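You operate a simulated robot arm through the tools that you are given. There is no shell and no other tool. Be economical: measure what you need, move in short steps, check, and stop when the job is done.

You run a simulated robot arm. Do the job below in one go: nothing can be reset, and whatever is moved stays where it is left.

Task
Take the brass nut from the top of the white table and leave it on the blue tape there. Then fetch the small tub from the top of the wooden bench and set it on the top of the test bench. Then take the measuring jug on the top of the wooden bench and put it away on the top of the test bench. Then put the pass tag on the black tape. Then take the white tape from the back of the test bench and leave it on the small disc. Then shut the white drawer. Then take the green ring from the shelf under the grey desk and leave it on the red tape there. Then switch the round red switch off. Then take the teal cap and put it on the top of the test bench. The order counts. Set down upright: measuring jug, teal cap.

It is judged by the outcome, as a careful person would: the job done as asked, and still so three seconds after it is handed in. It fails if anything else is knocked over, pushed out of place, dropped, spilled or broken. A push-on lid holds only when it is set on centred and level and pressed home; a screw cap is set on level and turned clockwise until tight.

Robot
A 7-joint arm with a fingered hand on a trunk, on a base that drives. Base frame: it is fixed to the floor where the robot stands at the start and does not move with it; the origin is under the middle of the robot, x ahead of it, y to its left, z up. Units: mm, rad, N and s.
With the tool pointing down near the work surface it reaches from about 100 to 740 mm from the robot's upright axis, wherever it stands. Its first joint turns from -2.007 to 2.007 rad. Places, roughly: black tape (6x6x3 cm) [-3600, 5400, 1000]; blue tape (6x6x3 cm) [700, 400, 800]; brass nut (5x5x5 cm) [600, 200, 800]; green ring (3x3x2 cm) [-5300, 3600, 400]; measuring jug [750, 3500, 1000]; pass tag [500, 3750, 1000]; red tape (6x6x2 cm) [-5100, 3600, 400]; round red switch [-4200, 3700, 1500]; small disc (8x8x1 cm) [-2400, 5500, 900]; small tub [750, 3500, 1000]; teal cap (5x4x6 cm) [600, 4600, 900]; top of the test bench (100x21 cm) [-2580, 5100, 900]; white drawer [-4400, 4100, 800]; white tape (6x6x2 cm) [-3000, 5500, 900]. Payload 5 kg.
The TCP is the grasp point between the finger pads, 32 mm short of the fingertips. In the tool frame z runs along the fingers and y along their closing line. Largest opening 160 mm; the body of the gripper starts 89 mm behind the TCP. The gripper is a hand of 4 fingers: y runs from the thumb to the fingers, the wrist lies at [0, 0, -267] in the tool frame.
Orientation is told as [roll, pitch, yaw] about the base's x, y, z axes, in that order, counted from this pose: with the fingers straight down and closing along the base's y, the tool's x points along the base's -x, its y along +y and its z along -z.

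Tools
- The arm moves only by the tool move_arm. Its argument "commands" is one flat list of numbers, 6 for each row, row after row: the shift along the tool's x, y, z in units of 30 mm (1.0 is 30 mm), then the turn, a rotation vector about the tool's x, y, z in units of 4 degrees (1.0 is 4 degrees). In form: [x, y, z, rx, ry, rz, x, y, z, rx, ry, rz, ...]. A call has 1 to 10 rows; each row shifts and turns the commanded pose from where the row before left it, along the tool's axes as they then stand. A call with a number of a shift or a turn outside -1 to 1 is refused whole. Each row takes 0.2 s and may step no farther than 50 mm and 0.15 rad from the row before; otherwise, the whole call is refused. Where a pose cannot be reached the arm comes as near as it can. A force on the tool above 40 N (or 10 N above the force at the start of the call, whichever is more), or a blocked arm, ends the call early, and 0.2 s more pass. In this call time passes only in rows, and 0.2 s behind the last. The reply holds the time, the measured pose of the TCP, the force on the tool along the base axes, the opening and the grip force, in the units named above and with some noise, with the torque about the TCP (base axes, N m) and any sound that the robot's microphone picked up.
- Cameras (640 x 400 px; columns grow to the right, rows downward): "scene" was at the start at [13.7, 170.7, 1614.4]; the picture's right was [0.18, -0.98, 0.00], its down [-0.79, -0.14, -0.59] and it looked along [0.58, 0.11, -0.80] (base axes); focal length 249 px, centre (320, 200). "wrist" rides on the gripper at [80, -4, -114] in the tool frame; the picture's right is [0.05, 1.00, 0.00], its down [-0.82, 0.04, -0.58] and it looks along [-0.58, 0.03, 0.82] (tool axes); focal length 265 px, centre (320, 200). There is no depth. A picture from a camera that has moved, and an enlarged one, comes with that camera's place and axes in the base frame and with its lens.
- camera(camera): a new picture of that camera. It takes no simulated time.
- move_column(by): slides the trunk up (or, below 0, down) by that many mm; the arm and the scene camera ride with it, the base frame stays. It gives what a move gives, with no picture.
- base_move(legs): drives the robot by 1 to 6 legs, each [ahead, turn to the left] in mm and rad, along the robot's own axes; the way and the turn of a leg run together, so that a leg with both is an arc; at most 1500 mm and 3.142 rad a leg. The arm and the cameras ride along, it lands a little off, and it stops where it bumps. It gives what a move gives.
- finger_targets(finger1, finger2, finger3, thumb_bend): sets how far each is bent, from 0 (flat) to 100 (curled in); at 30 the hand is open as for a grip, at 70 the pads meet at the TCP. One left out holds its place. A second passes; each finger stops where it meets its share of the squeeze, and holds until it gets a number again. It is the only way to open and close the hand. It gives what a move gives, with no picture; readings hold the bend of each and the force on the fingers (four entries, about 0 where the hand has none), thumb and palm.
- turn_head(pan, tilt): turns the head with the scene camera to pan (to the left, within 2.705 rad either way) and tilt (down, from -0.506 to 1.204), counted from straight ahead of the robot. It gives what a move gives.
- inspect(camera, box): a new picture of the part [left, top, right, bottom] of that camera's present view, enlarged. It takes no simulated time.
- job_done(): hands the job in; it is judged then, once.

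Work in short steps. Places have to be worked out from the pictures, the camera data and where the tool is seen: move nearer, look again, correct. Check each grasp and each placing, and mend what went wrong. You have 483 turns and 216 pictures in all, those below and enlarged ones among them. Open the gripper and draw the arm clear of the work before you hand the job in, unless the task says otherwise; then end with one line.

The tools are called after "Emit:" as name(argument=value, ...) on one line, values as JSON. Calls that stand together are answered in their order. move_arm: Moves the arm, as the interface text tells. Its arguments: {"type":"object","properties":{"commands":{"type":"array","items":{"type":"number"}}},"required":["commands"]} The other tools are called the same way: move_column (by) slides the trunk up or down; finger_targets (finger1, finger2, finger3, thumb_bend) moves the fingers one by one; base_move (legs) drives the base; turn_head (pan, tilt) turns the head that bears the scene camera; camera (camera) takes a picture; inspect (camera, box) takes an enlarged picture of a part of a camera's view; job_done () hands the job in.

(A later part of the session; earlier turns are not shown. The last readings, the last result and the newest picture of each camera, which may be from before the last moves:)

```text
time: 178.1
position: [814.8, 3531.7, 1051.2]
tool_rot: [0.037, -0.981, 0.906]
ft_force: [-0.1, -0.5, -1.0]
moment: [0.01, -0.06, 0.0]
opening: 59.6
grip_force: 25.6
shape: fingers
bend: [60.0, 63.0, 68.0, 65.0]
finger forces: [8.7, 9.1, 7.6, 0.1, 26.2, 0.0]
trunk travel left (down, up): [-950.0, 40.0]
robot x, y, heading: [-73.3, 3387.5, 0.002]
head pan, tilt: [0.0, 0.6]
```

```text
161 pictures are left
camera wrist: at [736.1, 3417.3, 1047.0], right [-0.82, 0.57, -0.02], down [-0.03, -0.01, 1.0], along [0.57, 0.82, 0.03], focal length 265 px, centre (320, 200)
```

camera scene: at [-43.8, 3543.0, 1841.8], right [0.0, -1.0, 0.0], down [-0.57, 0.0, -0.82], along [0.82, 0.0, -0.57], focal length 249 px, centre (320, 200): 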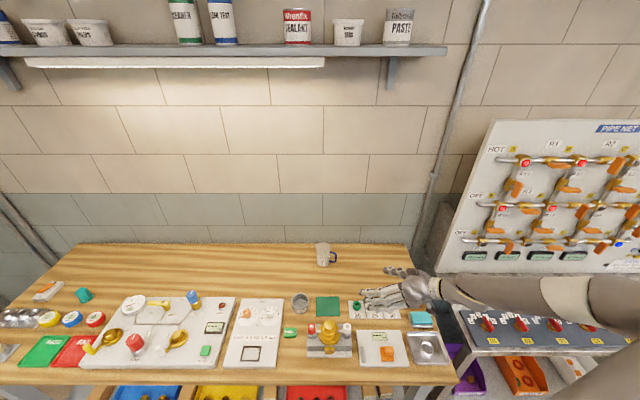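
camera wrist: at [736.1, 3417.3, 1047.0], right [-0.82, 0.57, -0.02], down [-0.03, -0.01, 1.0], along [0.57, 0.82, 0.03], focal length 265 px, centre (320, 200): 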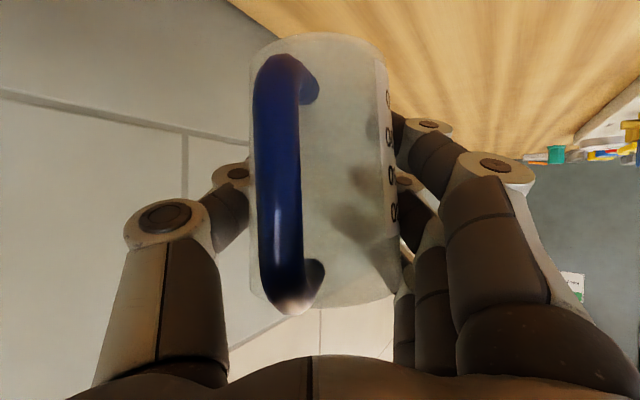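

The jug is upright and secure. I'll back out, retract, and drive to the right part of the test bench.

Emit:
base_move(legs=[[-400, 0]])

Emit:
move_arm(commands=[0.33, 0.8, -0.49, 0, 0, 0, 0.33, 0.8, -0.49, 0, 0, 0, 0.33, 0.8, -0.49, 0, 0, 0, 0.33, 0.8, -0.49, 0, 0, 0, 0.33, 0.8, -0.49, 0, 0, 0, 0.33, 0.8, -0.49, 0, 0, 0, 0.33, 0.8, -0.49, 0, 0, 0, 0.33, 0.8, -0.49, 0, 0, 0, 0.33, 0.8, -0.49, 0, 0, 0, 0.33, 0.8, -0.49, 0, 0, 0])

Emit:
base_move(legs=[[0, 1.571], [700, 0], [0, 1.571], [1500, 0], [130, 0], [0, -1.571]])

Emit:
camera(camera="scene")

Emit:
camera(camera="wrist")

```text
time: 180.5
position: [452.6, 3524.2, 1070.1]
tool_rot: [0.003, -1.009, 0.92]
ft_force: [2.6, 2.0, 7.4]
moment: [0.08, -0.07, 0.02]
opening: 40.9
grip_force: 8.9
shape: fingers
bend: [63.0, 70.0, 70.0, 68.0]
finger forces: [6.0, 0.0, 0.1, 0.1, 10.4, 0.0]
trunk travel left (down, up): [-950.0, 40.0]
robot x, y, heading: [-446.9, 3385.7, -0.008]
head pan, tilt: [0.0, 0.6]
stopped in leg 1: the force on the tool passed its limit at 44 N (the readings are from after the stop); the commanded pose is now the measured one
```

```text
time: 180.9
position: [428.3, 3530.4, 1082.4]
tool_rot: [-0.021, -1.027, 0.941]
ft_force: [3.5, 3.5, 11.0]
moment: [0.2, -0.3, 0.1]
opening: 27.3
grip_force: 5.9
shape: fingers
bend: [67.0, 70.0, 70.0, 70.0]
finger forces: [0.8, 0.0, 0.1, 0.0, 11.2, 0.0]
trunk travel left (down, up): [-950.0, 40.0]
robot x, y, heading: [-446.4, 3385.2, -0.013]
head pan, tilt: [0.0, 0.6]
stopped in row 2: the force on the tool passed its limit at 43 N (the readings are from after the stop); the commanded pose is now the measured one
```

```text
time: 204.1
position: [-2222.2, 4962.4, 1079.9]
tool_rot: [-0.013, -1.022, 2.528]
ft_force: [-0.4, -1.0, -0.2]
moment: [-0.01, -0.01, 0.01]
opening: 27.3
grip_force: 0.1
shape: fingers
bend: [67.0, 70.0, 70.0, 70.0]
finger forces: [0.1, 0.0, 0.1, 0.0, 0.1, 0.1]
trunk travel left (down, up): [-950.0, 40.0]
robot x, y, heading: [-2061.3, 4096.2, 1.584]
head pan, tilt: [0.0, 0.6]
```

```text
160 pictures are left
camera scene: at [-2216.7, 4120.7, 1841.8], right [1.0, 0.01, 0.0], down [0.01, -0.56, -0.82], along [-0.01, 0.82, -0.57], focal length 249 px, centre (320, 200)
```

scene: 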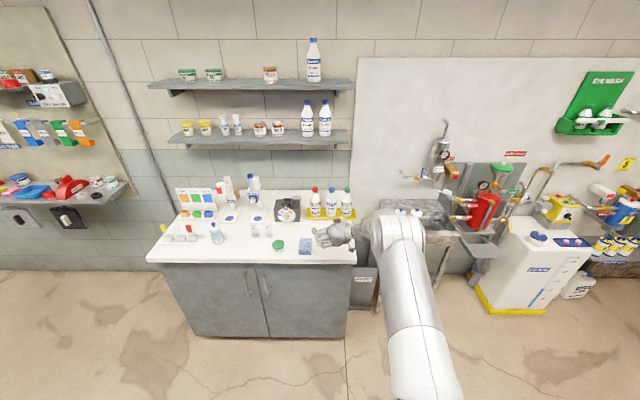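

```text
159 pictures are left
camera wrist: at [-2105.7, 4885.3, 1070.3], right [-0.56, -0.82, -0.05], down [0.03, -0.08, 1.0], along [-0.83, 0.56, 0.07], focal length 265 px, centre (320, 200)
```

wrist: 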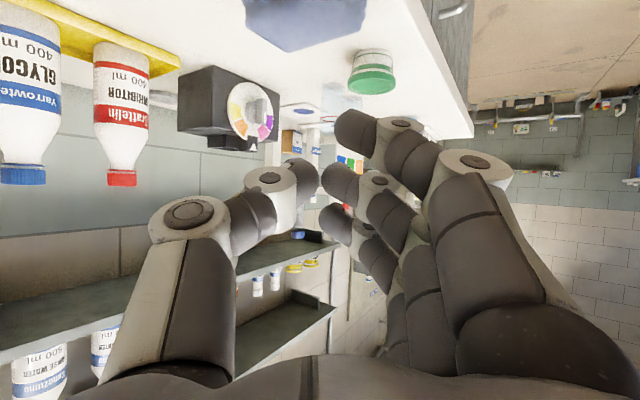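

The jug was knocked out of my grip on the way out: it caught something, probably the brass fixture, while I was backing away. I must go back and see where it lies, taking single steps from here on.

Emit:
base_move(legs=[[-100, 0], [0, -1.584], [1500, 0], [120, 0]])

Emit:
turn_head(pan=-0.3, tilt=0.6)

Emit:
camera(camera="scene")

```text
time: 217.1
position: [448.9, 3999.3, 1077.3]
tool_rot: [-0.012, -1.022, 0.874]
ft_force: [-0.1, -0.4, -0.8]
moment: [0.04, -0.01, 0.05]
opening: 27.2
grip_force: 0.1
shape: fingers
bend: [67.0, 70.0, 70.0, 70.0]
finger forces: [0.0, 0.0, 0.1, 0.0, 0.0, 0.0]
trunk travel left (down, up): [-950.0, 40.0]
robot x, y, heading: [-430.1, 3909.5, -0.073]
head pan, tilt: [0.0, 0.6]
```

```text
time: 217.9
position: [448.9, 4001.2, 1079.2]
tool_rot: [-0.014, -1.021, 0.876]
ft_force: [0.8, -0.3, 0.5]
moment: [-0.02, -0.01, -0.04]
opening: 27.5
grip_force: 0.1
shape: fingers
bend: [67.0, 70.0, 70.0, 70.0]
finger forces: [0.0, 0.0, 0.0, 0.0, 0.0, 0.1]
trunk travel left (down, up): [-950.0, 40.0]
robot x, y, heading: [-432.8, 3908.6, -0.067]
head pan, tilt: [-0.3, 0.6]
```

```text
158 pictures are left
camera scene: at [-397.0, 4039.3, 1841.8], right [-0.36, -0.93, 0.0], down [-0.53, 0.2, -0.82], along [0.77, -0.3, -0.57], focal length 249 px, centre (320, 200)
```

scene: 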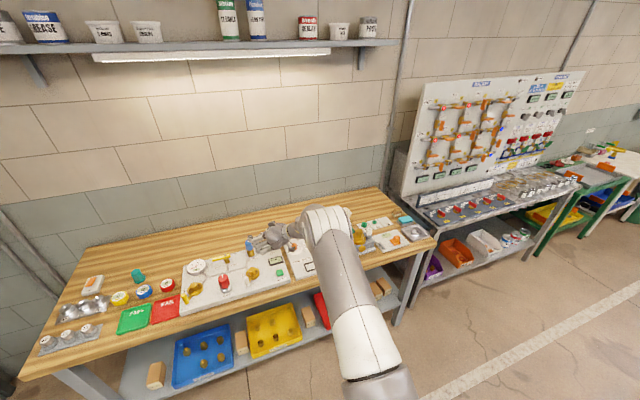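

I'll back away to clear the hand from the bench and get an unobstructed view.

Emit:
base_move(legs=[[-300, 0]])

Emit:
turn_head(pan=-0.35, tilt=0.55)

Emit:
camera(camera="scene")

```text
time: 219.9
position: [154.9, 4021.5, 1079.8]
tool_rot: [-0.016, -1.023, 0.881]
ft_force: [-0.4, 0.0, 0.4]
moment: [-0.05, 0.05, -0.02]
opening: 27.1
grip_force: 0.1
shape: fingers
bend: [67.0, 70.0, 70.0, 70.0]
finger forces: [0.0, 0.0, 0.1, 0.1, 0.1, 0.1]
trunk travel left (down, up): [-950.0, 40.0]
robot x, y, heading: [-724.1, 3931.9, -0.068]
head pan, tilt: [-0.3, 0.6]
```

```text
time: 220.5
position: [155.9, 4022.0, 1079.1]
tool_rot: [-0.014, -1.02, 0.879]
ft_force: [-0.5, 0.0, 0.4]
moment: [-0.01, -0.04, 0.02]
opening: 27.2
grip_force: 0.0
shape: fingers
bend: [67.0, 70.0, 70.0, 70.0]
finger forces: [0.0, 0.0, 0.0, 0.0, 0.0, 0.0]
trunk travel left (down, up): [-950.0, 40.0]
robot x, y, heading: [-723.2, 3930.0, -0.062]
head pan, tilt: [-0.351, 0.55]
```

```text
157 pictures are left
camera scene: at [-690.3, 4054.0, 1846.3], right [-0.4, -0.92, 0.0], down [-0.48, 0.21, -0.85], along [0.78, -0.34, -0.52], focal length 249 px, centre (320, 200)
```

scene: 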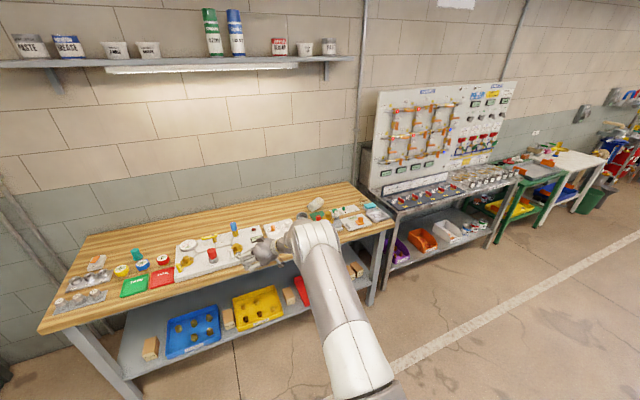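

Emit:
inspect(camera="scene", box=[230, 170, 410, 280])

```text
3.56 times, centred on (320, 225) of scene
camera zoom: at [-690.3, 4054.0, 1846.3], right [-0.4, -0.92, 0.0], down [-0.48, 0.21, -0.85], along [0.78, -0.34, -0.52], focal length 887 px, centre (320, 111)
```

zoom: 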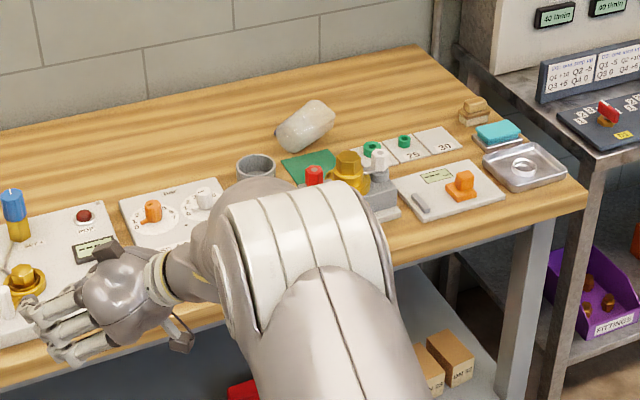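

The jug lies on its side near [700,3480]; nothing else seems displaced. I'll raise the arm well up before approaching for a close look.

Emit:
move_arm(commands=[-0.85, 0, -0.52, 0, 0, 0, -0.85, 0, -0.52, 0, 0, 0, -0.85, 0, -0.52, 0, 0, 0, -0.85, 0, -0.52, 0, 0, 0, -0.85, 0, -0.52, 0, 0, 0, -0.85, 0, -0.52, 0, 0, 0])

Emit:
base_move(legs=[[0, 0.065], [0, -1.571], [480, 0], [0, 1.571]])

Emit:
turn_head(pan=0.0, tilt=0.55)

Emit:
camera(camera="scene")

```text
time: 221.9
position: [155.8, 4020.6, 1260.2]
tool_rot: [-0.014, -1.023, 0.878]
ft_force: [-0.5, 0.6, -0.8]
moment: [0.03, -0.01, -0.05]
opening: 27.2
grip_force: 0.1
shape: fingers
bend: [67.0, 70.0, 70.0, 70.0]
finger forces: [0.0, 0.1, 0.0, 0.0, 0.0, 0.0]
trunk travel left (down, up): [-950.0, 40.0]
robot x, y, heading: [-726.0, 3926.4, -0.067]
head pan, tilt: [-0.351, 0.55]
```

```text
time: 233.1
position: [126.6, 3630.2, 1259.2]
tool_rot: [-0.016, -1.02, 0.974]
ft_force: [0.2, -0.1, 0.2]
moment: [0.03, 0.0, -0.04]
opening: 27.4
grip_force: 0.0
shape: fingers
bend: [67.0, 70.0, 70.0, 70.0]
finger forces: [0.0, 0.0, 0.1, 0.0, 0.1, 0.0]
trunk travel left (down, up): [-950.0, 40.0]
robot x, y, heading: [-742.0, 3453.4, 0.03]
head pan, tilt: [-0.351, 0.55]
```

```text
time: 233.9
position: [126.8, 3629.8, 1258.3]
tool_rot: [-0.013, -1.023, 0.976]
ft_force: [0.0, 0.0, 0.0]
moment: [0.0, 0.0, 0.03]
opening: 26.9
grip_force: 0.2
shape: fingers
bend: [67.0, 70.0, 70.0, 70.0]
finger forces: [0.0, 0.1, 0.0, 0.0, 0.0, 0.0]
trunk travel left (down, up): [-950.0, 40.0]
robot x, y, heading: [-740.2, 3455.8, 0.028]
head pan, tilt: [0.0, 0.55]
```

```text
155 pictures are left
camera scene: at [-716.1, 3613.4, 1846.3], right [0.03, -1.0, 0.0], down [-0.52, -0.02, -0.85], along [0.85, 0.02, -0.52], focal length 249 px, centre (320, 200)
```

scene: 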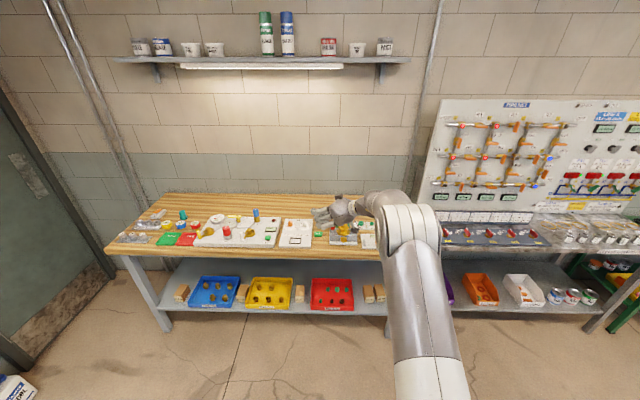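

I'll bring the hand back to vertical here in free space.

Emit:
move_arm(commands=[0, 0, 0, 0, 1, 0, 0, 0, 0, 0, 1, 0, 0, 0, 0, 0, 1, 0, 0, 0, 0, 0, 1, 0, 0, 0, 0, 0, 1, 0, 0, 0, 0, 0, 1, 0, 0, 0, 0, 0, 1, 0, 0, 0, 0, 0, 1, 0, 0, 0, 0, 0, 1, 0, 0, 0, 0, 0, 1, 0])

Emit:
move_arm(commands=[0, 0, 0, 0, 1, 0, 0, 0, 0, 0, 1, 0, 0, 0, 0, 0, 1, 0, 0, 0, 0, 0, 1, 0, 0, 0, 0, 0, 0.65, 0])

Emit:
finger_targets(finger1=30, finger2=30, finger3=30, thumb_bend=30)

Emit:
camera(camera="scene")

```text
time: 236.1
position: [126.8, 3627.1, 1256.1]
tool_rot: [-0.007, -0.32, 0.961]
ft_force: [0.8, -1.2, 0.8]
moment: [0.06, 0.03, 0.01]
opening: 27.2
grip_force: 0.0
shape: fingers
bend: [67.0, 70.0, 70.0, 70.0]
finger forces: [0.1, 0.0, 0.1, 0.0, 0.0, 0.1]
trunk travel left (down, up): [-950.0, 40.0]
robot x, y, heading: [-740.7, 3456.4, 0.034]
head pan, tilt: [0.0, 0.55]
```

```text
time: 237.3
position: [73.6, 3566.2, 1260.6]
tool_rot: [-0.009, 0.002, 0.96]
ft_force: [0.5, 0.6, -0.5]
moment: [0.03, -0.01, -0.04]
opening: 27.3
grip_force: 0.2
shape: fingers
bend: [67.0, 70.0, 70.0, 70.0]
finger forces: [0.0, 0.1, 0.0, 0.1, 0.0, 0.0]
out of reach, approached as far as the arm can: row 1, 2, 3, 4, 5
trunk travel left (down, up): [-950.0, 40.0]
robot x, y, heading: [-742.1, 3456.3, 0.027]
head pan, tilt: [0.0, 0.55]
```

```text
time: 238.3
position: [73.5, 3565.0, 1259.8]
tool_rot: [-0.01, 0.0, 0.959]
ft_force: [-0.1, 1.0, 0.5]
moment: [0.03, 0.0, -0.01]
opening: 170.0
grip_force: 0.1
shape: fingers
bend: [30.0, 30.0, 30.0, 30.0]
finger forces: [0.0, 0.1, 0.1, 0.0, 0.0, 0.0]
trunk travel left (down, up): [-950.0, 40.0]
robot x, y, heading: [-739.7, 3452.3, 0.032]
head pan, tilt: [0.0, 0.55]
```

```text
154 pictures are left
camera scene: at [-716.0, 3613.6, 1846.3], right [0.03, -1.0, 0.0], down [-0.52, -0.02, -0.85], along [0.85, 0.03, -0.52], focal length 249 px, centre (320, 200)
```

scene: 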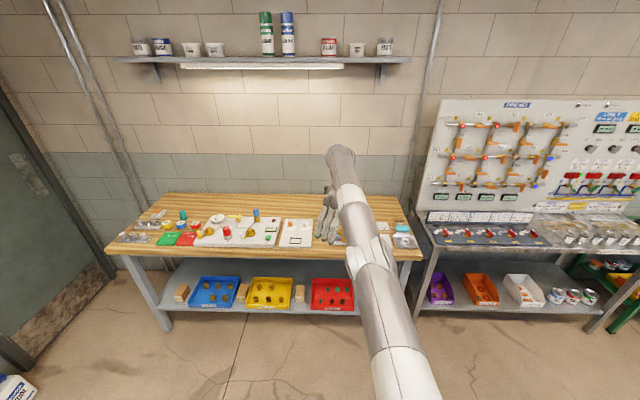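

Emit:
move_arm(commands=[0, 0, 0, 0, 0, 1, 0, 0, 0, 0, 0, 1, 0, 0, 0, 0, 0, 1, 0, 0, 0, 0, 0, 1, 0, 0, 0, 0, 0, 1, 0, 0, 0, 0, 0, 1, 0, 0, 0, 0, 0, 1, 0, 0, 0, 0, 0, 1, 0, 0, 0, 0, 0, 1, 0, 0, 0, 0, 0, 1])

Emit:
move_arm(commands=[0, 0, 0, 0, 0, 1, 0, 0, 0, 0, 0, 1, 0, 0, 0, 0, 0, 1, 1, 0, 0, 0, 0, 0.7, 1, 0, 0, 0, 0, 0, 1, 0, 0, 0, 0, 0])

Emit:
base_move(legs=[[380, -0.03]])

Emit:
camera(camera="wrist")

```text
time: 240.5
position: [72.4, 3564.6, 1260.2]
tool_rot: [-0.006, -0.006, 0.263]
ft_force: [-0.6, -0.3, -0.3]
moment: [0.01, 0.01, 0.02]
opening: 169.9
grip_force: 0.0
shape: fingers
bend: [30.0, 30.0, 30.0, 30.0]
finger forces: [0.0, 0.0, 0.0, 0.1, 0.0, 0.0]
trunk travel left (down, up): [-950.0, 40.0]
robot x, y, heading: [-743.4, 3454.3, 0.032]
head pan, tilt: [0.0, 0.55]
```

```text
time: 241.9
position: [64.6, 3571.9, 1273.3]
tool_rot: [-0.006, -0.004, 0.004]
ft_force: [0.5, 0.3, 0.8]
moment: [0.0, 0.0, -0.02]
opening: 170.1
grip_force: 0.0
shape: fingers
bend: [30.0, 30.0, 30.0, 30.0]
finger forces: [0.0, 0.1, 0.0, 0.0, 0.1, 0.1]
out of reach, approached as far as the arm can: row 4, 5, 6
trunk travel left (down, up): [-950.0, 40.0]
robot x, y, heading: [-745.8, 3454.5, 0.029]
head pan, tilt: [0.0, 0.55]
```

```text
time: 244.3
position: [451.0, 3544.9, 1272.0]
tool_rot: [-0.005, -0.002, -0.036]
ft_force: [0.0, -0.2, -0.7]
moment: [0.01, 0.03, 0.0]
opening: 170.0
grip_force: 0.1
shape: fingers
bend: [30.0, 30.0, 30.0, 30.0]
finger forces: [0.0, 0.0, 0.0, 0.1, 0.1, 0.1]
trunk travel left (down, up): [-950.0, 40.0]
robot x, y, heading: [-360.3, 3459.3, -0.006]
head pan, tilt: [0.0, 0.55]
```

```text
153 pictures are left
camera wrist: at [371.4, 3543.4, 1385.9], right [-0.02, 1.0, -0.01], down [0.81, 0.02, 0.58], along [0.58, 0.01, -0.82], focal length 265 px, centre (320, 200)
```

wrist: 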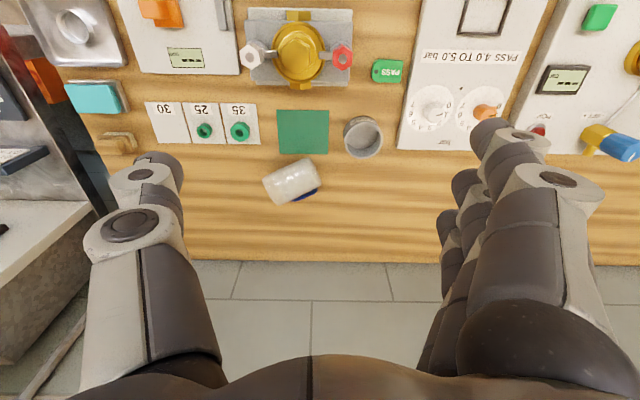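

Emit:
inspect(camera="wrist", box=[240, 130, 360, 220])

```text
4.44 times, centred on (300, 175) of wrist
camera zoom: at [371.4, 3543.4, 1385.9], right [-0.02, 1.0, -0.01], down [0.81, 0.02, 0.58], along [0.58, 0.01, -0.82], focal length 1180 px, centre (409, 311)
```

zoom: 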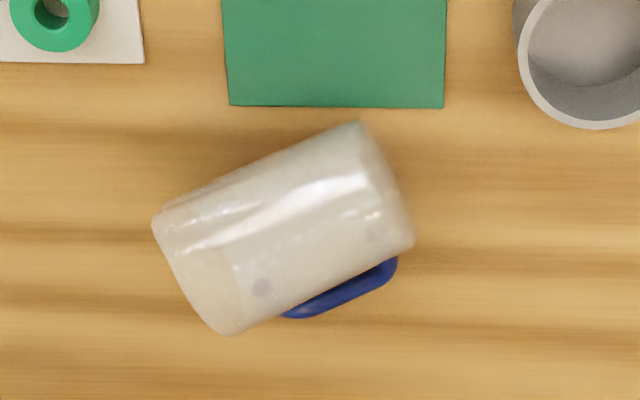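

The jug lies with its mouth toward (+y,−x) and the handle low on the far side. I plan to grasp it from above with hand yaw ≈ −59° and then tilt it upright. First I'll test in free air whether the needed wrist pose (yaw −90°, then tilt the other way) is reachable.

Emit:
base_move(legs=[[-250, 0]])

Emit:
move_arm(commands=[1, 0, 0, 0, 0, 1, 0.9, 0.3, 0, 0, 0, 1, 0.9, 0.3, 0, 0, 0, 1, 0.9, 0.3, 0, 0, 0, 1, 0.8, 0.5, 0, 0, 0, 1, 0.8, 0.5, 0, 0, 0, 1, 0.8, 0.6, 0, 0, 0, 1, 0.7, 0.7, 0, 0, 0, 1, 0.7, 0.7, 0, 0, 0, 1, 0.7, 0.7, 0, 0, 0, 1])

Emit:
move_arm(commands=[0, 0, 0, 0, 0, 1, 0, 0, 0, 0, 0, 1, 0, 0, 0, 0, 0, 1, 0, 0, 0, 0, 0, 1, 0, 0, 0, 0, 0, 1, 0, 0, 0, 0, 0, 1, 0, 0, 0, 0, 0, 1, 0, 0, 0, 0, 0, 1, 0, 0, 0, 0, 0, 1, 0, 0, 0, 0, 0, 1])

```text
time: 246.2
position: [195.0, 3548.7, 1274.0]
tool_rot: [-0.006, -0.004, -0.032]
ft_force: [-0.2, -0.2, -0.4]
moment: [-0.03, -0.08, 0.01]
opening: 170.1
grip_force: 0.0
shape: fingers
bend: [30.0, 30.0, 30.0, 30.0]
finger forces: [0.1, 0.0, 0.0, 0.0, 0.1, 0.0]
trunk travel left (down, up): [-950.0, 40.0]
robot x, y, heading: [-616.8, 3458.0, -0.007]
head pan, tilt: [0.0, 0.55]
```

```text
time: 248.4
position: [97.9, 3743.7, 1288.5]
tool_rot: [-0.002, -0.005, -0.706]
ft_force: [-0.1, -0.4, 0.6]
moment: [0.04, 0.04, -0.02]
opening: 170.6
grip_force: 0.0
shape: fingers
bend: [30.0, 30.0, 30.0, 30.0]
finger forces: [0.1, 0.0, 0.0, 0.0, 0.0, 0.0]
out of reach, approached as far as the arm can: row 1, 2, 3, 4, 10
trunk travel left (down, up): [-950.0, 40.0]
robot x, y, heading: [-615.5, 3462.0, -0.007]
head pan, tilt: [0.0, 0.55]
```

```text
time: 250.6
position: [97.5, 3745.2, 1287.9]
tool_rot: [0.0, -0.007, -0.707]
ft_force: [0.0, 0.1, -0.8]
moment: [0.03, 0.04, 0.01]
opening: 170.5
grip_force: 0.1
shape: fingers
bend: [30.0, 30.0, 30.0, 30.0]
finger forces: [0.1, 0.1, 0.0, 0.0, 0.0, 0.0]
out of reach, approached as far as the arm can: row 1, 2, 3, 4, 5, 6, 7, 8, 9, 10
trunk travel left (down, up): [-950.0, 40.0]
robot x, y, heading: [-615.1, 3460.9, -0.008]
head pan, tilt: [0.0, 0.55]
```

Emit:
move_arm(commands=[0.05, -1, 0.4, 0, 0, 0, 0.05, -1, 0.4, 0, 0, 0, 0.05, -1, 0.4, 0, 0, 0, 0.05, -1, 0.4, 0, 0, 0, 0.05, -1, 0.4, 0, 0, 0, 0.05, -1, 0.4, 0, 0, 0, 0.05, -1, 0.4, 0, 0, 0, 0.05, -1, 0.4, 0, 0, 0, 0.05, -1, 0.4, 0, 0, 0, 0.05, -1, 0.4, 0, 0, 0])

Emit:
move_arm(commands=[0, 0, 0, 0, 0, 1, 0, 0, 0, 0, 0, 1, 0, 0, 0, 0, 0, 1, 0, 0, 0, 0, 0, 1, 0, 0, 0, 0, 0, 1, 0, 0, 0, 0, 0, 1, 0, 0, 0, 0, 0, 1, 0, 0, 0, 0, 0, 1, 0, 0, 0, 0, 0, 1, 0, 0, 0, 0, 0, 1])

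Emit:
move_arm(commands=[0, 0, 0, 0, 1, 0, 0, 0, 0, 0, 1, 0, 0, 0, 0, 0, 1, 0, 0, 0, 0, 0, 1, 0, 0, 0, 0, 0, 1, 0, 0, 0, 0, 0, 1, 0, 0, 0, 0, 0, 1, 0, 0, 0, 0, 0, 1, 0, 0, 0, 0, 0, 1, 0, 0, 0, 0, 0, 1, 0])

```text
time: 252.8
position: [-109.6, 3523.3, 1166.2]
tool_rot: [0.001, -0.007, -0.707]
ft_force: [-0.8, -1.0, 0.1]
moment: [-0.02, -0.05, -0.02]
opening: 170.4
grip_force: 0.1
shape: fingers
bend: [30.0, 30.0, 30.0, 30.0]
finger forces: [0.0, 0.0, 0.0, 0.0, 0.0, 0.0]
trunk travel left (down, up): [-950.0, 40.0]
robot x, y, heading: [-619.5, 3462.1, -0.002]
head pan, tilt: [0.0, 0.55]
```

```text
time: 255.0
position: [-108.1, 3526.0, 1168.7]
tool_rot: [0.002, -0.008, -1.407]
ft_force: [-0.4, 0.6, -1.0]
moment: [-0.01, 0.0, -0.01]
opening: 170.4
grip_force: 0.1
shape: fingers
bend: [30.0, 30.0, 30.0, 30.0]
finger forces: [0.0, 0.1, 0.0, 0.0, 0.1, 0.0]
trunk travel left (down, up): [-950.0, 40.0]
robot x, y, heading: [-619.7, 3461.6, -0.004]
head pan, tilt: [0.0, 0.55]
```

```text
time: 257.2
position: [-106.7, 3523.5, 1168.5]
tool_rot: [0.002, 0.693, -1.402]
ft_force: [-0.1, 0.5, 0.5]
moment: [0.01, -0.02, 0.02]
opening: 170.7
grip_force: 0.1
shape: fingers
bend: [30.0, 30.0, 30.0, 30.0]
finger forces: [0.1, 0.0, 0.1, 0.0, 0.0, 0.0]
trunk travel left (down, up): [-950.0, 40.0]
robot x, y, heading: [-611.4, 3462.0, -0.007]
head pan, tilt: [0.0, 0.55]
```

That pose is reachable so far. I'll test further tilt.

Emit:
move_arm(commands=[0, 0, 0, 0, 1, 0, 0, 0, 0, 0, 1, 0, 0, 0, 0, 0, 1, 0, 0, 0, 0, 0, 1, 0, 0, 0, 0, 0, 1, 0, 0, 0, 0, 0, 1, 0, 0, 0, 0, 0, 1, 0, 0, 0, 0, 0, 1, 0, 0, 0, 0, 0, 1, 0, 0, 0, 0, 0, 1, 0])

Emit:
camera(camera="scene")

```text
time: 259.4
position: [-105.8, 3525.3, 1169.6]
tool_rot: [0.015, 1.392, -1.393]
ft_force: [-0.3, 0.1, 0.2]
moment: [0.0, -0.03, -0.01]
opening: 170.5
grip_force: 0.0
shape: fingers
bend: [30.0, 30.0, 30.0, 30.0]
finger forces: [0.0, 0.0, 0.0, 0.0, 0.0, 0.1]
trunk travel left (down, up): [-950.0, 40.0]
robot x, y, heading: [-616.3, 3466.2, -0.005]
head pan, tilt: [0.0, 0.55]
```

```text
151 pictures are left
camera scene: at [-583.0, 3617.6, 1846.4], right [-0.01, -1.0, 0.0], down [-0.52, 0.0, -0.85], along [0.85, -0.01, -0.52], focal length 249 px, centre (320, 200)
```

scene: 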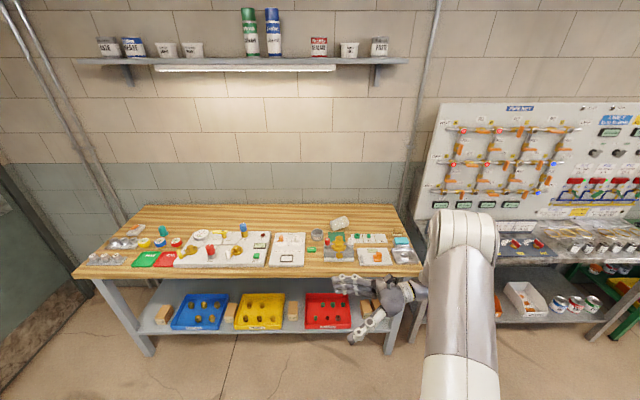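

The pose is reachable: hand horizontal, pointing left, camera on top. So I'll grasp the lying jug from above at yaw −60°, mid-body near [666,3514]. I'll return the hand to near-vertical first.

Emit:
move_arm(commands=[0, 0, 0, 0, -1, 0, 0, 0, 0, 0, -1, 0, 0, 0, 0, 0, -1, 0, 0, 0, 0, 0, -1, 0, 0, 0, 0, 0, -1, 0, 0, 0, 0, 0, -1, 0, 0, 0, 0, 0, -1, 0, 0, 0, 0, 0, -1, 0, 0, 0, 0, 0, -1, 0, 0, 0, 0, 0, -1, 0])

Emit:
move_arm(commands=[0, 0, 0, 0, -1, 0, 0, 0, 0, 0, -1, 0, 0, 0, 0, 0, -1, 0, 0, 0, 0, 0, -1, 0, 0, 0, 0, 0, -1, 0, 0, 0, 0, 0, -1, 0, 0, 0, 0, 0, -1, 0, 0, 0, 0, 0, -1, 0, 0, 0, 0, 0, -1, 0, 0, 0, 0, 0, -1, 0])

Emit:
move_arm(commands=[0, 0, 0, 0, 0, -1, 0, 0, 0, 0, 0, -1, 0, 0, 0, 0, 0, -1, 0, 0, 0, 0, 0, -1, 0, 0, 0, 0, 0, -1, 0, 0, 0, 0, -1, 0, 0, 0, 0, 0, -1, 0, 0, 0, 0, 0, -1, 0])

Emit:
finger_targets(finger1=41, finger2=41, finger3=41, thumb_bend=41)

```text
time: 261.6
position: [-107.5, 3523.5, 1168.2]
tool_rot: [0.003, 0.692, -1.403]
ft_force: [0.6, 0.1, -0.5]
moment: [-0.01, -0.03, -0.03]
opening: 170.5
grip_force: 0.0
shape: fingers
bend: [30.0, 30.0, 30.0, 30.0]
finger forces: [0.0, 0.1, 0.1, 0.0, 0.1, 0.0]
trunk travel left (down, up): [-950.0, 40.0]
robot x, y, heading: [-609.1, 3463.1, -0.006]
head pan, tilt: [0.0, 0.55]
```

```text
time: 263.8
position: [-106.8, 3525.4, 1169.6]
tool_rot: [0.003, -0.01, -1.405]
ft_force: [0.2, 0.4, -0.8]
moment: [-0.01, -0.02, 0.0]
opening: 170.5
grip_force: 0.0
shape: fingers
bend: [30.0, 30.0, 30.0, 30.0]
finger forces: [0.0, 0.1, 0.1, 0.0, 0.0, 0.1]
trunk travel left (down, up): [-950.0, 40.0]
robot x, y, heading: [-611.5, 3459.0, -0.008]
head pan, tilt: [0.0, 0.55]
```

```text
time: 265.6
position: [-107.0, 3525.3, 1169.7]
tool_rot: [-0.001, -0.218, -1.054]
ft_force: [1.2, 0.1, -0.3]
moment: [-0.01, -0.02, 0.0]
opening: 170.7
grip_force: 0.0
shape: fingers
bend: [30.0, 30.0, 30.0, 30.0]
finger forces: [0.1, 0.0, 0.0, 0.1, 0.0, 0.0]
trunk travel left (down, up): [-950.0, 40.0]
robot x, y, heading: [-616.2, 3461.9, -0.002]
head pan, tilt: [0.0, 0.55]
```

```text
time: 266.6
position: [-107.7, 3524.8, 1167.9]
tool_rot: [0.001, -0.216, -1.056]
ft_force: [-0.9, -0.4, 0.6]
moment: [-0.02, 0.01, -0.01]
opening: 128.3
grip_force: 0.1
shape: fingers
bend: [41.0, 41.0, 41.0, 41.0]
finger forces: [0.0, 0.0, 0.1, 0.0, 0.0, 0.0]
trunk travel left (down, up): [-950.0, 40.0]
robot x, y, heading: [-617.1, 3459.8, -0.007]
head pan, tilt: [0.0, 0.55]
```

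Now drive back to the bench with the hand high (fingertips ≥1120).

Emit:
base_move(legs=[[540, 0.007]])

Emit:
camera(camera="wrist")

```text
time: 269.7
position: [441.1, 3532.7, 1167.8]
tool_rot: [0.0, -0.217, -1.043]
ft_force: [-0.5, 0.4, 0.3]
moment: [0.03, 0.04, -0.01]
opening: 128.2
grip_force: 0.2
shape: fingers
bend: [41.0, 41.0, 41.0, 41.0]
finger forces: [0.0, 0.0, 0.0, 0.0, 0.0, 0.0]
trunk travel left (down, up): [-950.0, 40.0]
robot x, y, heading: [-62.3, 3463.2, 0.008]
head pan, tilt: [0.0, 0.55]
```

```text
150 pictures are left
camera wrist: at [387.2, 3619.0, 1261.8], right [0.84, 0.55, -0.01], down [0.38, -0.56, 0.74], along [0.4, -0.62, -0.67], focal length 265 px, centre (320, 200)
```

wrist: 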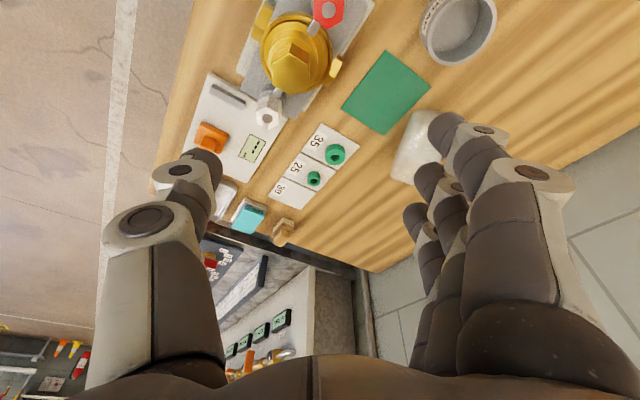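

Emit:
move_arm(commands=[-0.55, 0.886, 0.41, 0, 0, 0, -0.55, 0.886, 0.41, 0, 0, 0, -0.55, 0.886, 0.41, 0, 0, 0, -0.55, 0.886, 0.41, 0, 0, 0, -0.55, 0.886, 0.41, 0, 0, 0, -0.55, 0.886, 0.41, 0, 0, 0, -0.55, 0.886, 0.41, 0, 0, 0])

Emit:
camera(camera="wrist")

```text
time: 271.3
position: [671.5, 3513.2, 1107.3]
tool_rot: [-0.001, -0.213, -1.042]
ft_force: [0.3, 0.1, 0.5]
moment: [0.02, 0.0, -0.03]
opening: 128.0
grip_force: 0.2
shape: fingers
bend: [41.0, 41.0, 41.0, 41.0]
finger forces: [0.1, 0.1, 0.1, 0.0, 0.0, 0.0]
trunk travel left (down, up): [-950.0, 40.0]
robot x, y, heading: [-66.4, 3460.7, 0.01]
head pan, tilt: [0.0, 0.55]
```

```text
149 pictures are left
camera wrist: at [617.3, 3599.4, 1201.8], right [0.84, 0.55, -0.01], down [0.38, -0.56, 0.74], along [0.4, -0.62, -0.68], focal length 265 px, centre (320, 200)
```

wrist: 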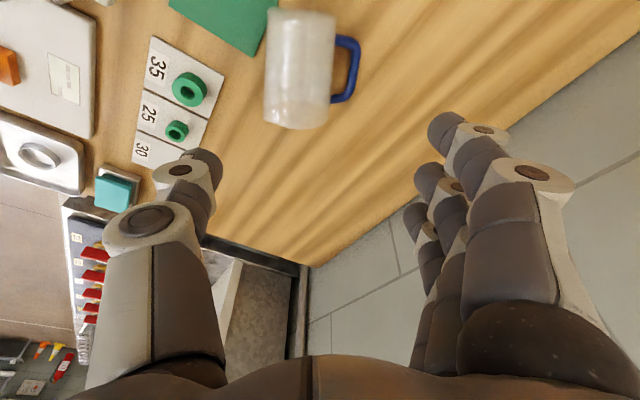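

Emit:
inspect(camera="wrist", box=[240, 0, 400, 140])

```text
2.86 times, centred on (320, 70) of wrist
camera zoom: at [617.3, 3599.4, 1201.8], right [0.84, 0.55, -0.01], down [0.38, -0.56, 0.74], along [0.4, -0.62, -0.68], focal length 758 px, centre (320, 571)
```

zoom: 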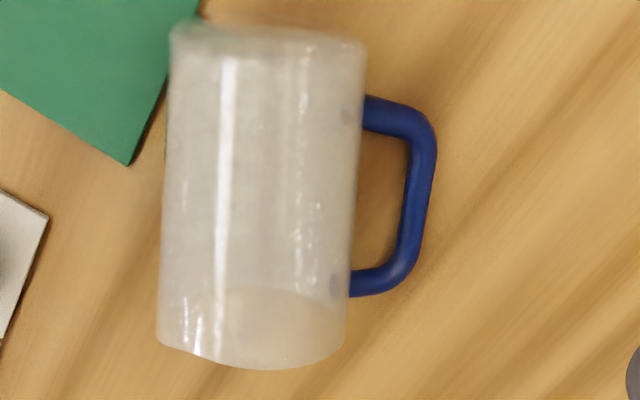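

I need certainty which end is the mouth. I'll shift the camera back along the jug's axis to see the near end face.

Emit:
move_arm(commands=[1, -0.6, 0.4, 0, -1, 0, 1, -0.6, 0.4, 0, -1, 0, 1, -0.6, 0.3, 0, -1, 0, 1, -0.6, 0, 0, -1, 0, 1, -0.6, 0, 0, -1, 0, 0.5, 0, 0, 0, -1, 0])

Emit:
camera(camera="wrist")

```text
time: 272.7
position: [518.1, 3591.9, 1017.2]
tool_rot: [0.001, -0.637, -1.044]
ft_force: [-0.1, 0.4, 0.4]
moment: [0.0, -0.04, -0.02]
opening: 128.3
grip_force: 0.0
shape: fingers
bend: [41.0, 41.0, 41.0, 41.0]
finger forces: [0.1, 0.0, 0.0, 0.1, 0.0, 0.1]
trunk travel left (down, up): [-950.0, 40.0]
robot x, y, heading: [-66.3, 3463.5, 0.008]
head pan, tilt: [0.0, 0.55]
```

```text
147 pictures are left
camera wrist: at [449.2, 3703.7, 1061.0], right [0.84, 0.54, -0.03], down [0.19, -0.25, 0.95], along [0.51, -0.8, -0.31], focal length 265 px, centre (320, 200)
```

wrist: 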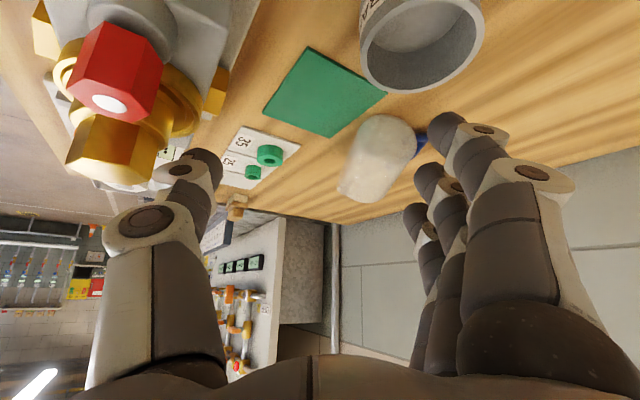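

Emit:
inspect(camera="wrist", box=[320, 100, 440, 210])

```text
3.64 times, centred on (380, 155) of wrist
camera zoom: at [449.2, 3703.7, 1061.0], right [0.84, 0.54, -0.03], down [0.19, -0.25, 0.95], along [0.51, -0.8, -0.31], focal length 965 px, centre (102, 364)
```

zoom: 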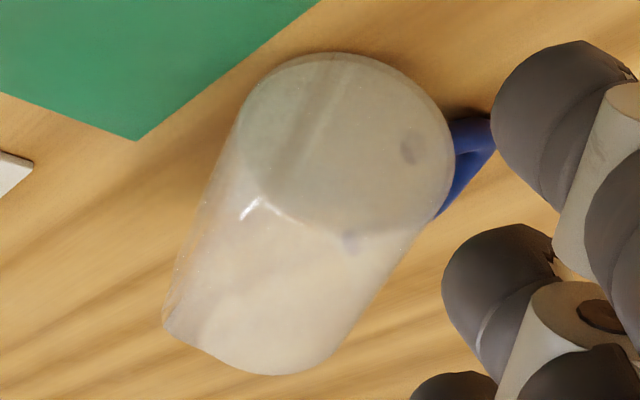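

The spout is at the far end, so the near end is the base and the mouth points away to the right. That suits a natural forward tilt later. I'll rise, then tilt the hand backward to about +20° for the grasp.

Emit:
move_arm(commands=[-0.595, 0, -0.8, 0, 0, 0, -0.595, 0, -0.8, 0, 0, 0, -0.595, 0, -0.8, 0, 0, 0, -0.595, 0, -0.8, 0, 0, 0, 0, 0, 0, 0, 1, 0, 0, 0, 0, 0, 1, 0, 0, 0, 0, 0, 1, 0, 0, 0, 0, 0, 1, 0, 0, 0, 0, 0, 1, 0, 0, 0, 0, 0, 1, 0])

Emit:
move_arm(commands=[0, 0, 0, 0, 1, 0, 0, 0, 0, 0, 1, 0, 0, 0, 0, 0, 1, 0, 0, 0, 0, 0, 1, 0, 0, 0, 0, 0, 1, 0, 0, 0, 0, 0, 1, 0, 0, 0, 0, 0, 1, 0, 0, 0, 0, 0, 1, 0])

```text
time: 274.9
position: [520.3, 3589.8, 1138.9]
tool_rot: [-0.001, -0.215, -1.04]
ft_force: [0.5, 1.5, 0.1]
moment: [0.04, -0.01, -0.01]
opening: 127.7
grip_force: 0.0
shape: fingers
bend: [41.0, 41.0, 41.0, 41.0]
finger forces: [0.1, 0.1, 0.0, 0.1, 0.0, 0.1]
trunk travel left (down, up): [-950.0, 40.0]
robot x, y, heading: [-62.1, 3459.7, 0.003]
head pan, tilt: [0.0, 0.55]
```

```text
time: 276.7
position: [519.9, 3590.8, 1136.5]
tool_rot: [-0.001, 0.345, -1.04]
ft_force: [1.1, -0.2, -0.5]
moment: [0.0, -0.01, -0.01]
opening: 128.0
grip_force: 0.1
shape: fingers
bend: [41.0, 41.0, 41.0, 41.0]
finger forces: [0.1, 0.1, 0.1, 0.1, 0.1, 0.0]
trunk travel left (down, up): [-950.0, 40.0]
robot x, y, heading: [-67.9, 3463.5, 0.007]
head pan, tilt: [0.0, 0.55]
```

Emit:
move_arm(commands=[-0.867, 0.49, 0.18, 0, 0, 0, -0.867, 0.49, 0.18, 0, 0, 0, -0.867, 0.49, 0.18, 0, 0, 0, -0.867, 0.49, 0.18, 0, 0, 0, -0.867, 0.49, 0.18, 0, 0, 0, -0.867, 0.49, 0.18, 0, 0, 0, -0.867, 0.49, 0.18, 0, 0, 0])

Emit:
camera(camera="wrist")

```text
time: 278.3
position: [690.1, 3505.1, 1040.9]
tool_rot: [-0.001, 0.343, -1.041]
ft_force: [-0.1, 0.5, 0.1]
moment: [0.04, 0.03, -0.01]
opening: 127.9
grip_force: 0.0
shape: fingers
bend: [41.0, 41.0, 41.0, 41.0]
finger forces: [0.1, 0.0, 0.0, 0.0, 0.0, 0.0]
trunk travel left (down, up): [-950.0, 40.0]
robot x, y, heading: [-63.5, 3464.4, 0.003]
head pan, tilt: [0.0, 0.55]
```

```text
145 pictures are left
camera wrist: at [668.3, 3535.0, 1174.3], right [0.84, 0.55, 0.02], down [0.52, -0.81, 0.27], along [0.16, -0.22, -0.96], focal length 265 px, centre (320, 200)
```

wrist: 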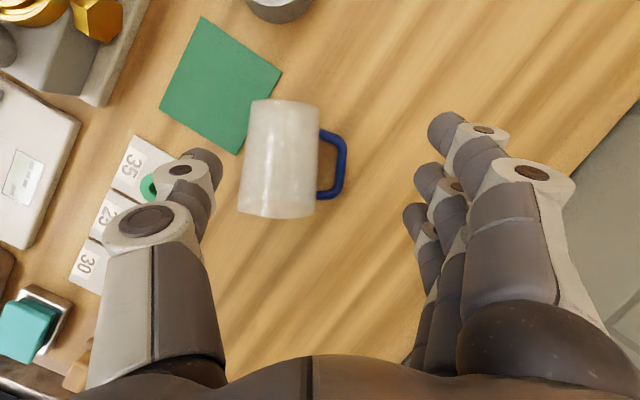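

Jug centre now reads [656,3487] (nearly nadir view; the inspect padding had misled me). I'll shift over it and come lower.

Emit:
move_arm(commands=[-0.34, -0.65, 0.4, 0, 0, 0, -0.34, -0.64, 0.4, 0, 0, 0, 0, 0, 0.76, 0, 0, 0])

Emit:
camera(camera="wrist")

```text
time: 279.1
position: [656.8, 3485.4, 990.5]
tool_rot: [-0.002, 0.341, -1.04]
ft_force: [0.1, -0.3, 0.6]
moment: [-0.02, -0.01, 0.02]
opening: 128.1
grip_force: 0.0
shape: fingers
bend: [41.0, 41.0, 41.0, 41.0]
finger forces: [0.0, 0.0, 0.0, 0.0, 0.0, 0.1]
trunk travel left (down, up): [-950.0, 40.0]
robot x, y, heading: [-64.1, 3462.8, 0.012]
head pan, tilt: [0.0, 0.55]
```

```text
144 pictures are left
camera wrist: at [635.3, 3514.8, 1122.8], right [0.84, 0.55, 0.02], down [0.52, -0.81, 0.27], along [0.16, -0.22, -0.96], focal length 265 px, centre (320, 200)
```

wrist: 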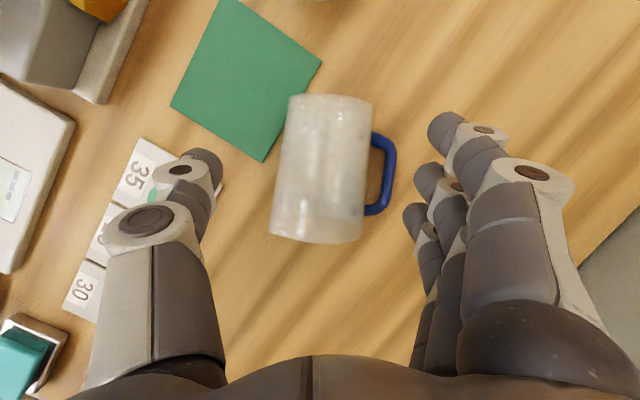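

Centred within 3 mm; the thumb clears the "35" card. I'll go straight down to z≈936.

Emit:
move_arm(commands=[-0.2, 0.05, 0.565, 0, 0, 0, -0.2, 0.05, 0.565, 0, 0, 0, -0.2, 0, 0.56, 0, 0, 0])

Emit:
camera(camera="wrist")

```text
time: 279.9
position: [661.0, 3485.4, 935.2]
tool_rot: [0.001, 0.342, -1.039]
ft_force: [0.2, -1.0, 0.2]
moment: [-0.01, 0.01, 0.02]
opening: 127.8
grip_force: 0.1
shape: fingers
bend: [41.0, 41.0, 41.0, 41.0]
finger forces: [0.1, 0.0, 0.0, 0.1, 0.0, 0.0]
trunk travel left (down, up): [-950.0, 40.0]
robot x, y, heading: [-64.5, 3457.8, 0.01]
head pan, tilt: [0.0, 0.55]
```

```text
143 pictures are left
camera wrist: at [639.0, 3516.2, 1069.1], right [0.84, 0.55, 0.02], down [0.52, -0.81, 0.27], along [0.16, -0.22, -0.96], focal length 265 px, centre (320, 200)
```

wrist: 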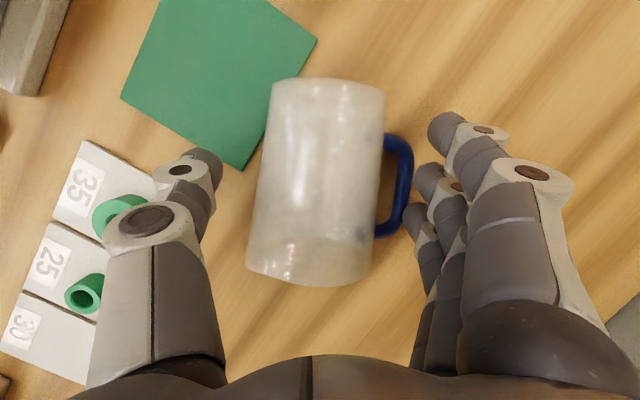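

Now close gently.

Emit:
finger_targets(finger1=54, finger2=54, finger3=54, thumb_bend=54)

Emit:
camera(camera="wrist")

```text
time: 280.9
position: [659.5, 3485.8, 936.5]
tool_rot: [0.002, 0.341, -1.04]
ft_force: [-1.5, -0.4, 10.1]
moment: [-0.01, -0.31, 0.01]
opening: 83.1
grip_force: 7.1
shape: fingers
bend: [54.0, 54.0, 51.0, 52.0]
finger forces: [0.0, 0.0, 8.1, 0.1, 6.0, 0.0]
trunk travel left (down, up): [-950.0, 40.0]
robot x, y, heading: [-69.9, 3462.4, 0.007]
head pan, tilt: [0.0, 0.55]
```

```text
142 pictures are left
camera wrist: at [637.8, 3515.9, 1070.4], right [0.84, 0.55, 0.02], down [0.52, -0.81, 0.27], along [0.16, -0.22, -0.96], focal length 265 px, centre (320, 200)
```

wrist: 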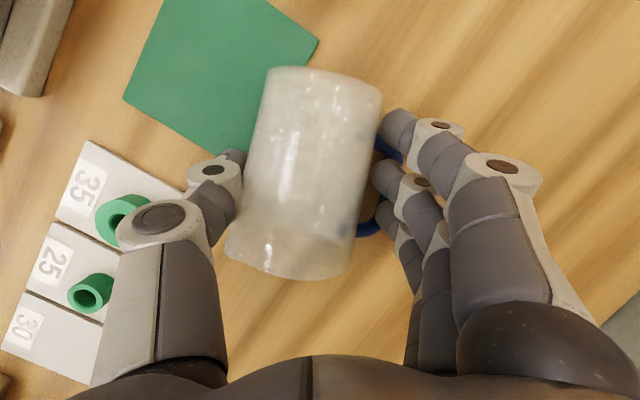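

The fingers touched the handle and the jug swivelled ~10°. I'll open a little, rise 8 mm, align the yaw, and close again.

Emit:
finger_targets(finger1=47, finger2=47, finger3=47, thumb_bend=48)

Emit:
move_arm(commands=[0.1, -0.05, -0.28, 0, 0, 0.8, 0, 0, 0, 0, 0, 0.8, 0, 0, 0, 0, 0, 0.7])

Emit:
camera(camera="wrist")

```text
time: 281.9
position: [660.1, 3485.4, 936.2]
tool_rot: [0.002, 0.341, -1.042]
ft_force: [-1.2, -1.8, 6.4]
moment: [0.01, -0.32, -0.06]
opening: 100.7
grip_force: 3.6
shape: fingers
bend: [47.0, 47.0, 50.0, 48.0]
finger forces: [0.0, 0.1, 6.5, 0.0, 0.0, 0.0]
trunk travel left (down, up): [-950.0, 40.0]
robot x, y, heading: [-67.0, 3458.9, 0.01]
head pan, tilt: [0.0, 0.55]
```

```text
time: 282.7
position: [658.2, 3485.2, 942.8]
tool_rot: [-0.057, 0.339, -1.212]
ft_force: [-0.1, 0.2, 0.0]
moment: [0.02, -0.03, 0.01]
opening: 100.5
grip_force: 0.1
shape: fingers
bend: [47.0, 47.0, 47.0, 48.0]
finger forces: [0.0, 0.0, 0.0, 0.0, 0.0, 0.0]
trunk travel left (down, up): [-950.0, 40.0]
robot x, y, heading: [-64.1, 3460.8, 0.006]
head pan, tilt: [0.0, 0.55]
```

```text
141 pictures are left
camera wrist: at [647.2, 3521.2, 1077.7], right [0.91, 0.41, -0.04], down [0.41, -0.87, 0.27], along [0.08, -0.26, -0.96], focal length 265 px, centre (320, 200)
```

wrist: 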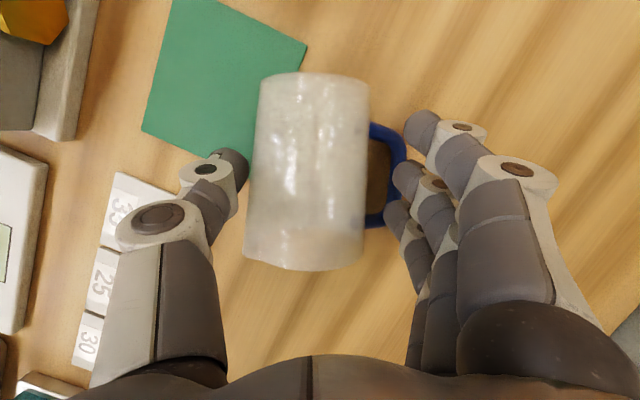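

Aligned again. I'll shift 9 mm toward the thumb side and close fully.

Emit:
move_arm(commands=[0, -0.3, 0, 0, 0, 0])

Emit:
finger_targets(finger1=56, finger2=56, finger3=56, thumb_bend=56)

Emit:
camera(camera="wrist")

```text
time: 283.1
position: [648.7, 3481.0, 944.3]
tool_rot: [-0.055, 0.338, -1.211]
ft_force: [-0.6, 0.1, 0.8]
moment: [0.0, -0.04, -0.01]
opening: 100.4
grip_force: 0.4
shape: fingers
bend: [47.0, 47.0, 47.0, 48.0]
finger forces: [0.0, 0.1, 0.4, 0.0, 0.0, 0.0]
trunk travel left (down, up): [-950.0, 40.0]
robot x, y, heading: [-65.3, 3459.3, 0.009]
head pan, tilt: [0.0, 0.55]
```

```text
time: 284.1
position: [648.7, 3480.6, 944.2]
tool_rot: [-0.056, 0.338, -1.211]
ft_force: [-0.7, 1.5, 5.7]
moment: [0.1, -0.13, 0.08]
opening: 76.6
grip_force: 5.9
shape: fingers
bend: [55.0, 55.0, 54.0, 54.0]
finger forces: [1.8, 1.2, 4.4, 0.0, 4.9, 0.0]
trunk travel left (down, up): [-950.0, 40.0]
robot x, y, heading: [-67.8, 3464.9, 0.008]
head pan, tilt: [0.0, 0.55]
```

```text
140 pictures are left
camera wrist: at [638.4, 3517.9, 1078.3], right [0.91, 0.41, -0.04], down [0.41, -0.87, 0.27], along [0.08, -0.26, -0.96], focal length 265 px, centre (320, 200)
```

wrist: 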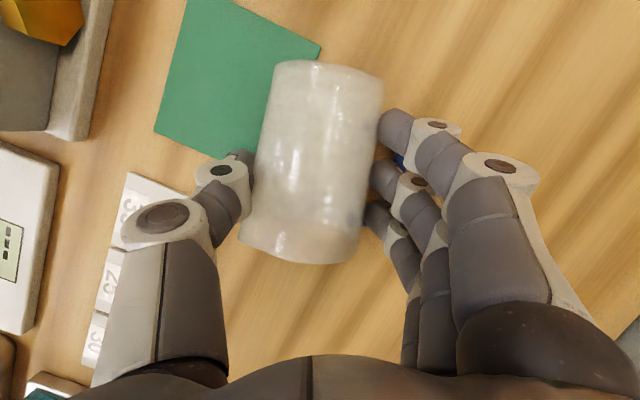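

All fingers contact. I'll squeeze fully.

Emit:
finger_targets(finger1=70, finger2=70, finger3=70, thumb_bend=70)

Emit:
camera(camera="wrist")

```text
time: 285.1
position: [648.8, 3482.3, 944.5]
tool_rot: [-0.056, 0.338, -1.211]
ft_force: [-0.2, 0.7, 2.9]
moment: [0.18, -0.13, 0.03]
opening: 73.8
grip_force: 28.1
shape: fingers
bend: [57.0, 57.0, 58.0, 58.0]
finger forces: [9.0, 10.1, 11.4, 0.0, 27.4, 0.0]
trunk travel left (down, up): [-950.0, 40.0]
robot x, y, heading: [-67.6, 3464.0, 0.011]
head pan, tilt: [0.0, 0.55]
```

```text
139 pictures are left
camera wrist: at [638.6, 3517.6, 1077.9], right [0.91, 0.41, -0.04], down [0.41, -0.87, 0.27], along [0.08, -0.26, -0.96], focal length 265 px, centre (320, 200)
```

wrist: 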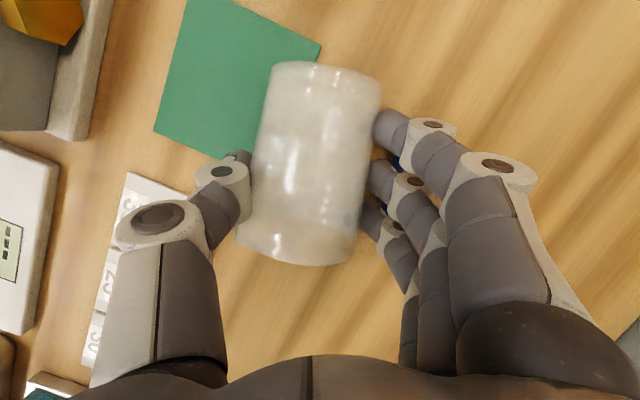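

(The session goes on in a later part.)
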